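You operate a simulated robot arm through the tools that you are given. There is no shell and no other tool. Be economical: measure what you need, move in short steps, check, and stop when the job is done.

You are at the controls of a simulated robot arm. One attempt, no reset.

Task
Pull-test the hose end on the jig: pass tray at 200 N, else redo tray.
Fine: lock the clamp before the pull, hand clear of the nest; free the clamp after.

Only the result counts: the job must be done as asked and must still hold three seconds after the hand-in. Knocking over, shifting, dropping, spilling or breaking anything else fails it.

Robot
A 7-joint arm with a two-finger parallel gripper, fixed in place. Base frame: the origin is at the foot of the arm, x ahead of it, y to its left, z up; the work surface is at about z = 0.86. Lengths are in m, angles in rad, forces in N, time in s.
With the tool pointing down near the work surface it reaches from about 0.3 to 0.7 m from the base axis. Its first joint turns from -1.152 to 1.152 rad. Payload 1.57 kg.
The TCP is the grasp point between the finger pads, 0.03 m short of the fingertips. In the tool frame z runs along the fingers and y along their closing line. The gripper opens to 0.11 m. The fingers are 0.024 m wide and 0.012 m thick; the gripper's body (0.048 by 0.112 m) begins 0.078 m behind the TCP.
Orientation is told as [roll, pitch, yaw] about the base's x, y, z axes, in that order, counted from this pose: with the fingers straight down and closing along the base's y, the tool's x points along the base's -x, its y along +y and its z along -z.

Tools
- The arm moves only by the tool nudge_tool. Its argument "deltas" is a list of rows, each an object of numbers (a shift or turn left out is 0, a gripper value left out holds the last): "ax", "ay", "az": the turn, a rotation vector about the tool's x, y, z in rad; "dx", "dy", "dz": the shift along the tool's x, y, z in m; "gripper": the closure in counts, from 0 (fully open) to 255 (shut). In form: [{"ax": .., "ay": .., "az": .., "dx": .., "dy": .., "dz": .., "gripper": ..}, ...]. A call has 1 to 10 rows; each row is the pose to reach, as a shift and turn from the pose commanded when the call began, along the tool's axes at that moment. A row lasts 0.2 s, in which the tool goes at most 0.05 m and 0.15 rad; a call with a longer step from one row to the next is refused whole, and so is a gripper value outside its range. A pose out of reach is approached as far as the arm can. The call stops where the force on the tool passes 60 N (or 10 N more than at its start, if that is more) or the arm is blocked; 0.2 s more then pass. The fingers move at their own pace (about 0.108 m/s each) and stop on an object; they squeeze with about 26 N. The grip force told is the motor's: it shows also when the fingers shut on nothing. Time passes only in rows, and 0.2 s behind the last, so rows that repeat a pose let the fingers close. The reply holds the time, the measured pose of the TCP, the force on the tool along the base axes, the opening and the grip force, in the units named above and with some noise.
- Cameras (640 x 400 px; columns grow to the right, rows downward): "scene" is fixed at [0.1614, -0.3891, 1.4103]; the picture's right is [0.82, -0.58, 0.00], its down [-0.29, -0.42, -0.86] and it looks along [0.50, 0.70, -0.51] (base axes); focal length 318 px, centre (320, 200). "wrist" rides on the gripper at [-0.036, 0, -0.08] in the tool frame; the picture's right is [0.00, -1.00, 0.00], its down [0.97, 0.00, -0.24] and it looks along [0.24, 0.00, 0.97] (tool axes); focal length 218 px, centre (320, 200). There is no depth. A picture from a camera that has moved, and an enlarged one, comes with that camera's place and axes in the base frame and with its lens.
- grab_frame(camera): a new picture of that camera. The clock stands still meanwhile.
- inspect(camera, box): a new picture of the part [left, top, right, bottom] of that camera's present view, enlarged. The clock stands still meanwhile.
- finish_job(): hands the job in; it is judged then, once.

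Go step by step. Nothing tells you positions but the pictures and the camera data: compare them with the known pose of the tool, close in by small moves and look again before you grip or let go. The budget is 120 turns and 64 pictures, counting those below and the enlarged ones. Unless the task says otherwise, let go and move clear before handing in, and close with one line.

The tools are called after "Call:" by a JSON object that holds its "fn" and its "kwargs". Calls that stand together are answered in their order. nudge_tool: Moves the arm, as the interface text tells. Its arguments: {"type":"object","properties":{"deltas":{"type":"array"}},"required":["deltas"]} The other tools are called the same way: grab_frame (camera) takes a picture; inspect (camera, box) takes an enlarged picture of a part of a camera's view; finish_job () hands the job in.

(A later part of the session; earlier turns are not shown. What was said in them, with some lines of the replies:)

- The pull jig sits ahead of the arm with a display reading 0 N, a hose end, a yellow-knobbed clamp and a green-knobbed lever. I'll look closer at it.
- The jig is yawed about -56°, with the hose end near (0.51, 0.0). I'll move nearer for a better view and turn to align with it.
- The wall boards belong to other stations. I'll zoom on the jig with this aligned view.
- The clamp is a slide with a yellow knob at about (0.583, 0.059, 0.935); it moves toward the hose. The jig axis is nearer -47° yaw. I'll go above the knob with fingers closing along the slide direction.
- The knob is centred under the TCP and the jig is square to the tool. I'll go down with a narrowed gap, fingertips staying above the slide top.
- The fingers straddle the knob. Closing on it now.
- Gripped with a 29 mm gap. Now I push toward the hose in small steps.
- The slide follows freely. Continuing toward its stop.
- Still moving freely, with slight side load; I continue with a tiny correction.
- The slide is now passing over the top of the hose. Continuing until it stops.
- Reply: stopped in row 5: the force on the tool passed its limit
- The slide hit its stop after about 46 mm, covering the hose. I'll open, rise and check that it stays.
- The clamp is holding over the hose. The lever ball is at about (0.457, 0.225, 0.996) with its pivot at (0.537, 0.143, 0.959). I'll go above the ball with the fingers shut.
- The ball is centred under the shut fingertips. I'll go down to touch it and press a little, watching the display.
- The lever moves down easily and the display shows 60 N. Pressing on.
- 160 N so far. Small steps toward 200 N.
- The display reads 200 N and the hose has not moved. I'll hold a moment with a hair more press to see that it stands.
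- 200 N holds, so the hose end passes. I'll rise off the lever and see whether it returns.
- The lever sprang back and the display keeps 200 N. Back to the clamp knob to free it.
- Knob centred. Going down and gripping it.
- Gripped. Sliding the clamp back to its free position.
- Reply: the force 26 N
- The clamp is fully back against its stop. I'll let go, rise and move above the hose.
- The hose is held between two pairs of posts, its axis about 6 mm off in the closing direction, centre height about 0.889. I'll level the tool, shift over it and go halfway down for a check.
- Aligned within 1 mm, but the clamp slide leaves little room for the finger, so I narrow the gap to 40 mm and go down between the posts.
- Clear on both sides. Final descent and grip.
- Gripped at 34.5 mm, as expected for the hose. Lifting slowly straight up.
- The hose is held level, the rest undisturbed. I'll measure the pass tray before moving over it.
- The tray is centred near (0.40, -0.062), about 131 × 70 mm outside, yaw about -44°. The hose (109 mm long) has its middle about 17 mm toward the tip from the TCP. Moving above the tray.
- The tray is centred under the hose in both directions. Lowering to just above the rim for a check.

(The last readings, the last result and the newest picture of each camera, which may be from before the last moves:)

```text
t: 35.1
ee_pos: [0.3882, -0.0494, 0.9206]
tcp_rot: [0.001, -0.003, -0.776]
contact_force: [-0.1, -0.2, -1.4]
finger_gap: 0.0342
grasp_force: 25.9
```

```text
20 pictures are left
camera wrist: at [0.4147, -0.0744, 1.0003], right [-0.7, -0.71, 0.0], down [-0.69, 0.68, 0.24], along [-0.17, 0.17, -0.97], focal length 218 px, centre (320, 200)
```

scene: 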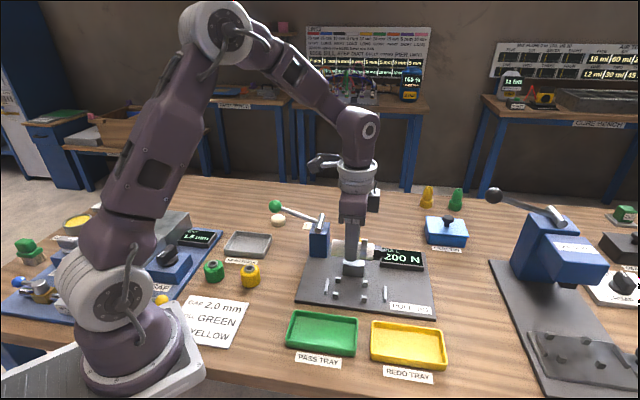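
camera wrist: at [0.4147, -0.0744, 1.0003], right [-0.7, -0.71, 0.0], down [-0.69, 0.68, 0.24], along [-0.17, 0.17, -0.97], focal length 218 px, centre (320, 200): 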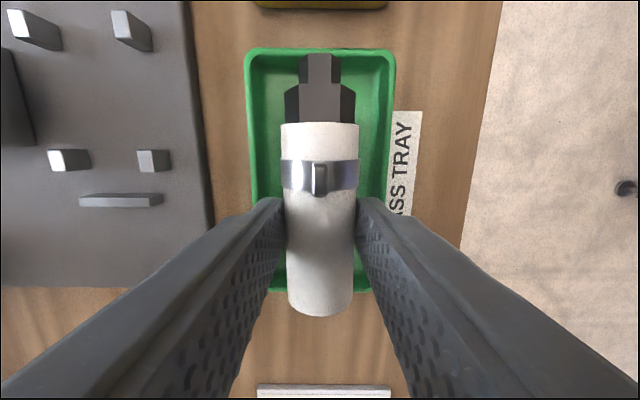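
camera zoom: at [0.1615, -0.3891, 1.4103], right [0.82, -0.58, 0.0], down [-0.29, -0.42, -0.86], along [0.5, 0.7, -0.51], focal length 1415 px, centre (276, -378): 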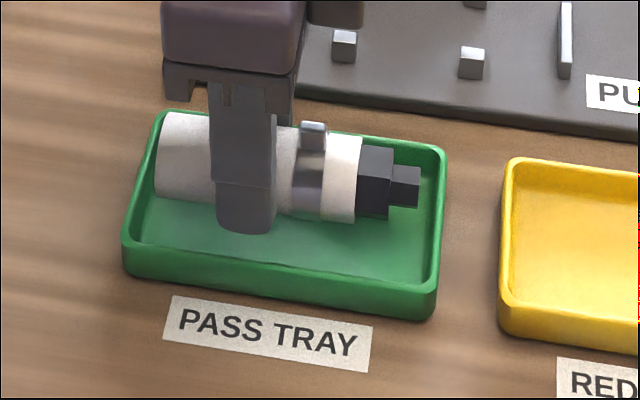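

The hose sits centred with about 4 mm room outside the fingers. I'll lower gently almost to the floor.

Call:
{"fn": "nudge_tool", "kwargs": {"deltas": [{"dx": 0.001, "dz": 0.006}, {"dx": 0.001, "dz": 0.01}, {"dx": 0.001, "dz": 0.013}, {"dx": 0.001, "dz": 0.015}, {"dx": 0.001, "dz": 0.015}]}}

Call:
{"fn": "inspect", "kwargs": {"camera": "scene", "box": [270, 285, 390, 375]}}

```text
t: 36.3
ee_pos: [0.3885, -0.0493, 0.9045]
tcp_rot: [0.001, -0.001, -0.777]
contact_force: [-0.8, 0.0, -1.0]
finger_gap: 0.0344
grasp_force: 25.6
```

```text
4.44 times, centred on (330, 330) of scene
camera zoom: at [0.1615, -0.3891, 1.4103], right [0.82, -0.58, 0.0], down [-0.29, -0.42, -0.86], along [0.5, 0.7, -0.51], focal length 1415 px, centre (276, -378)
```

zoom: 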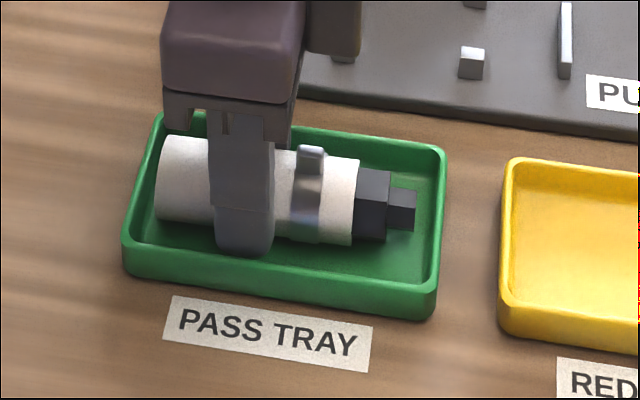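

No floor contact yet; a few more millimetres.

Call:
{"fn": "nudge_tool", "kwargs": {"deltas": [{"dz": 0.001}, {"dz": 0.002}, {"dz": 0.003}, {"dz": 0.003}]}}

```text
t: 37.3
ee_pos: [0.3867, -0.0506, 0.9027]
tcp_rot: [0.003, -0.004, -0.778]
contact_force: [-2.8, -4.8, 43.6]
finger_gap: 0.0348
grasp_force: 26.0
```

The hose is on the floor. I'll ease off 1.5 mm, open just slightly, and rise.

Call:
{"fn": "nudge_tool", "kwargs": {"deltas": [{"dz": -0.0015}, {"dz": -0.0015, "gripper": 168}, {"dz": -0.0015, "gripper": 168}, {"dz": -0.0015, "gripper": 168}]}}

Call:
{"fn": "inspect", "kwargs": {"camera": "scene", "box": [270, 285, 390, 375]}}

```text
t: 38.3
ee_pos: [0.3874, -0.0493, 0.9035]
tcp_rot: [0.002, -0.002, -0.776]
contact_force: [0.7, 0.0, -0.4]
finger_gap: 0.0374
grasp_force: 0.1
```

```text
4.44 times, centred on (330, 330) of scene
camera zoom: at [0.1615, -0.3891, 1.4103], right [0.82, -0.58, 0.0], down [-0.29, -0.42, -0.86], along [0.5, 0.7, -0.51], focal length 1415 px, centre (276, -378)
```

zoom: 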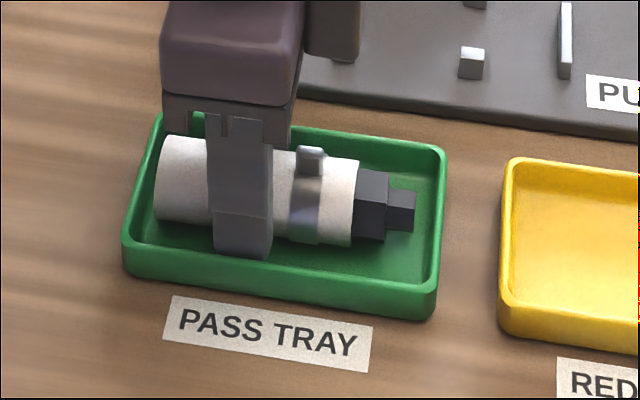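

Released with no force. Rising straight, then opening and clearing.

Call:
{"fn": "nudge_tool", "kwargs": {"deltas": [{"dz": -0.008}, {"dz": -0.018}, {"dz": -0.035}, {"dz": -0.07}, {"dz": -0.11}, {"dz": -0.15}, {"dz": -0.18, "gripper": 100}, {"dz": -0.2}, {"dz": -0.2}]}}

Call:
{"fn": "grab_frame", "kwargs": {"camera": "scene"}}

Call:
{"fn": "grab_frame", "kwargs": {"camera": "wrist"}}

```text
t: 40.3
ee_pos: [0.3882, -0.0509, 1.1037]
tcp_rot: [0.002, 0.0, -0.777]
contact_force: [0.4, 0.4, 0.6]
finger_gap: 0.0669
grasp_force: 0.1
```

```text
17 pictures are left
```

scene: 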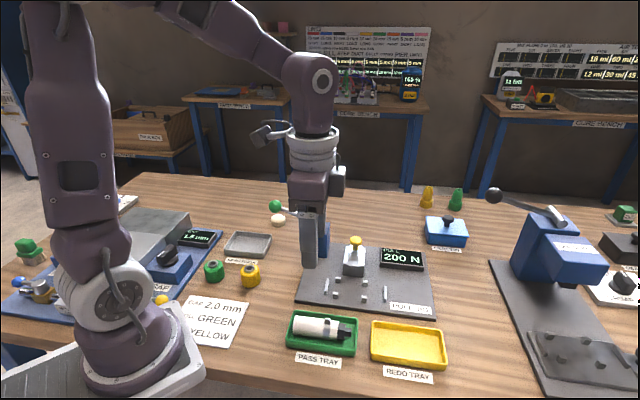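

```text
16 pictures are left
camera wrist: at [0.4141, -0.0741, 1.1843], right [-0.7, -0.71, 0.0], down [-0.69, 0.68, 0.24], along [-0.17, 0.17, -0.97], focal length 218 px, centre (320, 200)
```

wrist: 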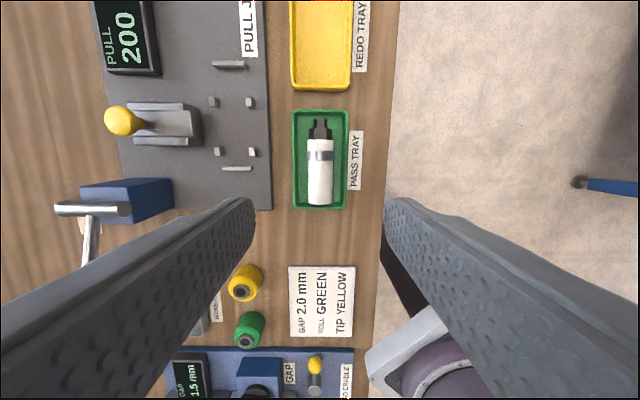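

The hose end lies in the pass tray, the clamp is free, the lever is back at rest, and nothing else has moved. Handing in.

Call:
{"fn": "finish_job", "kwargs": {}}

```text
The job is handed in.
```

The hose end held the 200 N pull with the clamp locked and the hand clear of the nest; it is now in the pass tray, and the clamp is freed.
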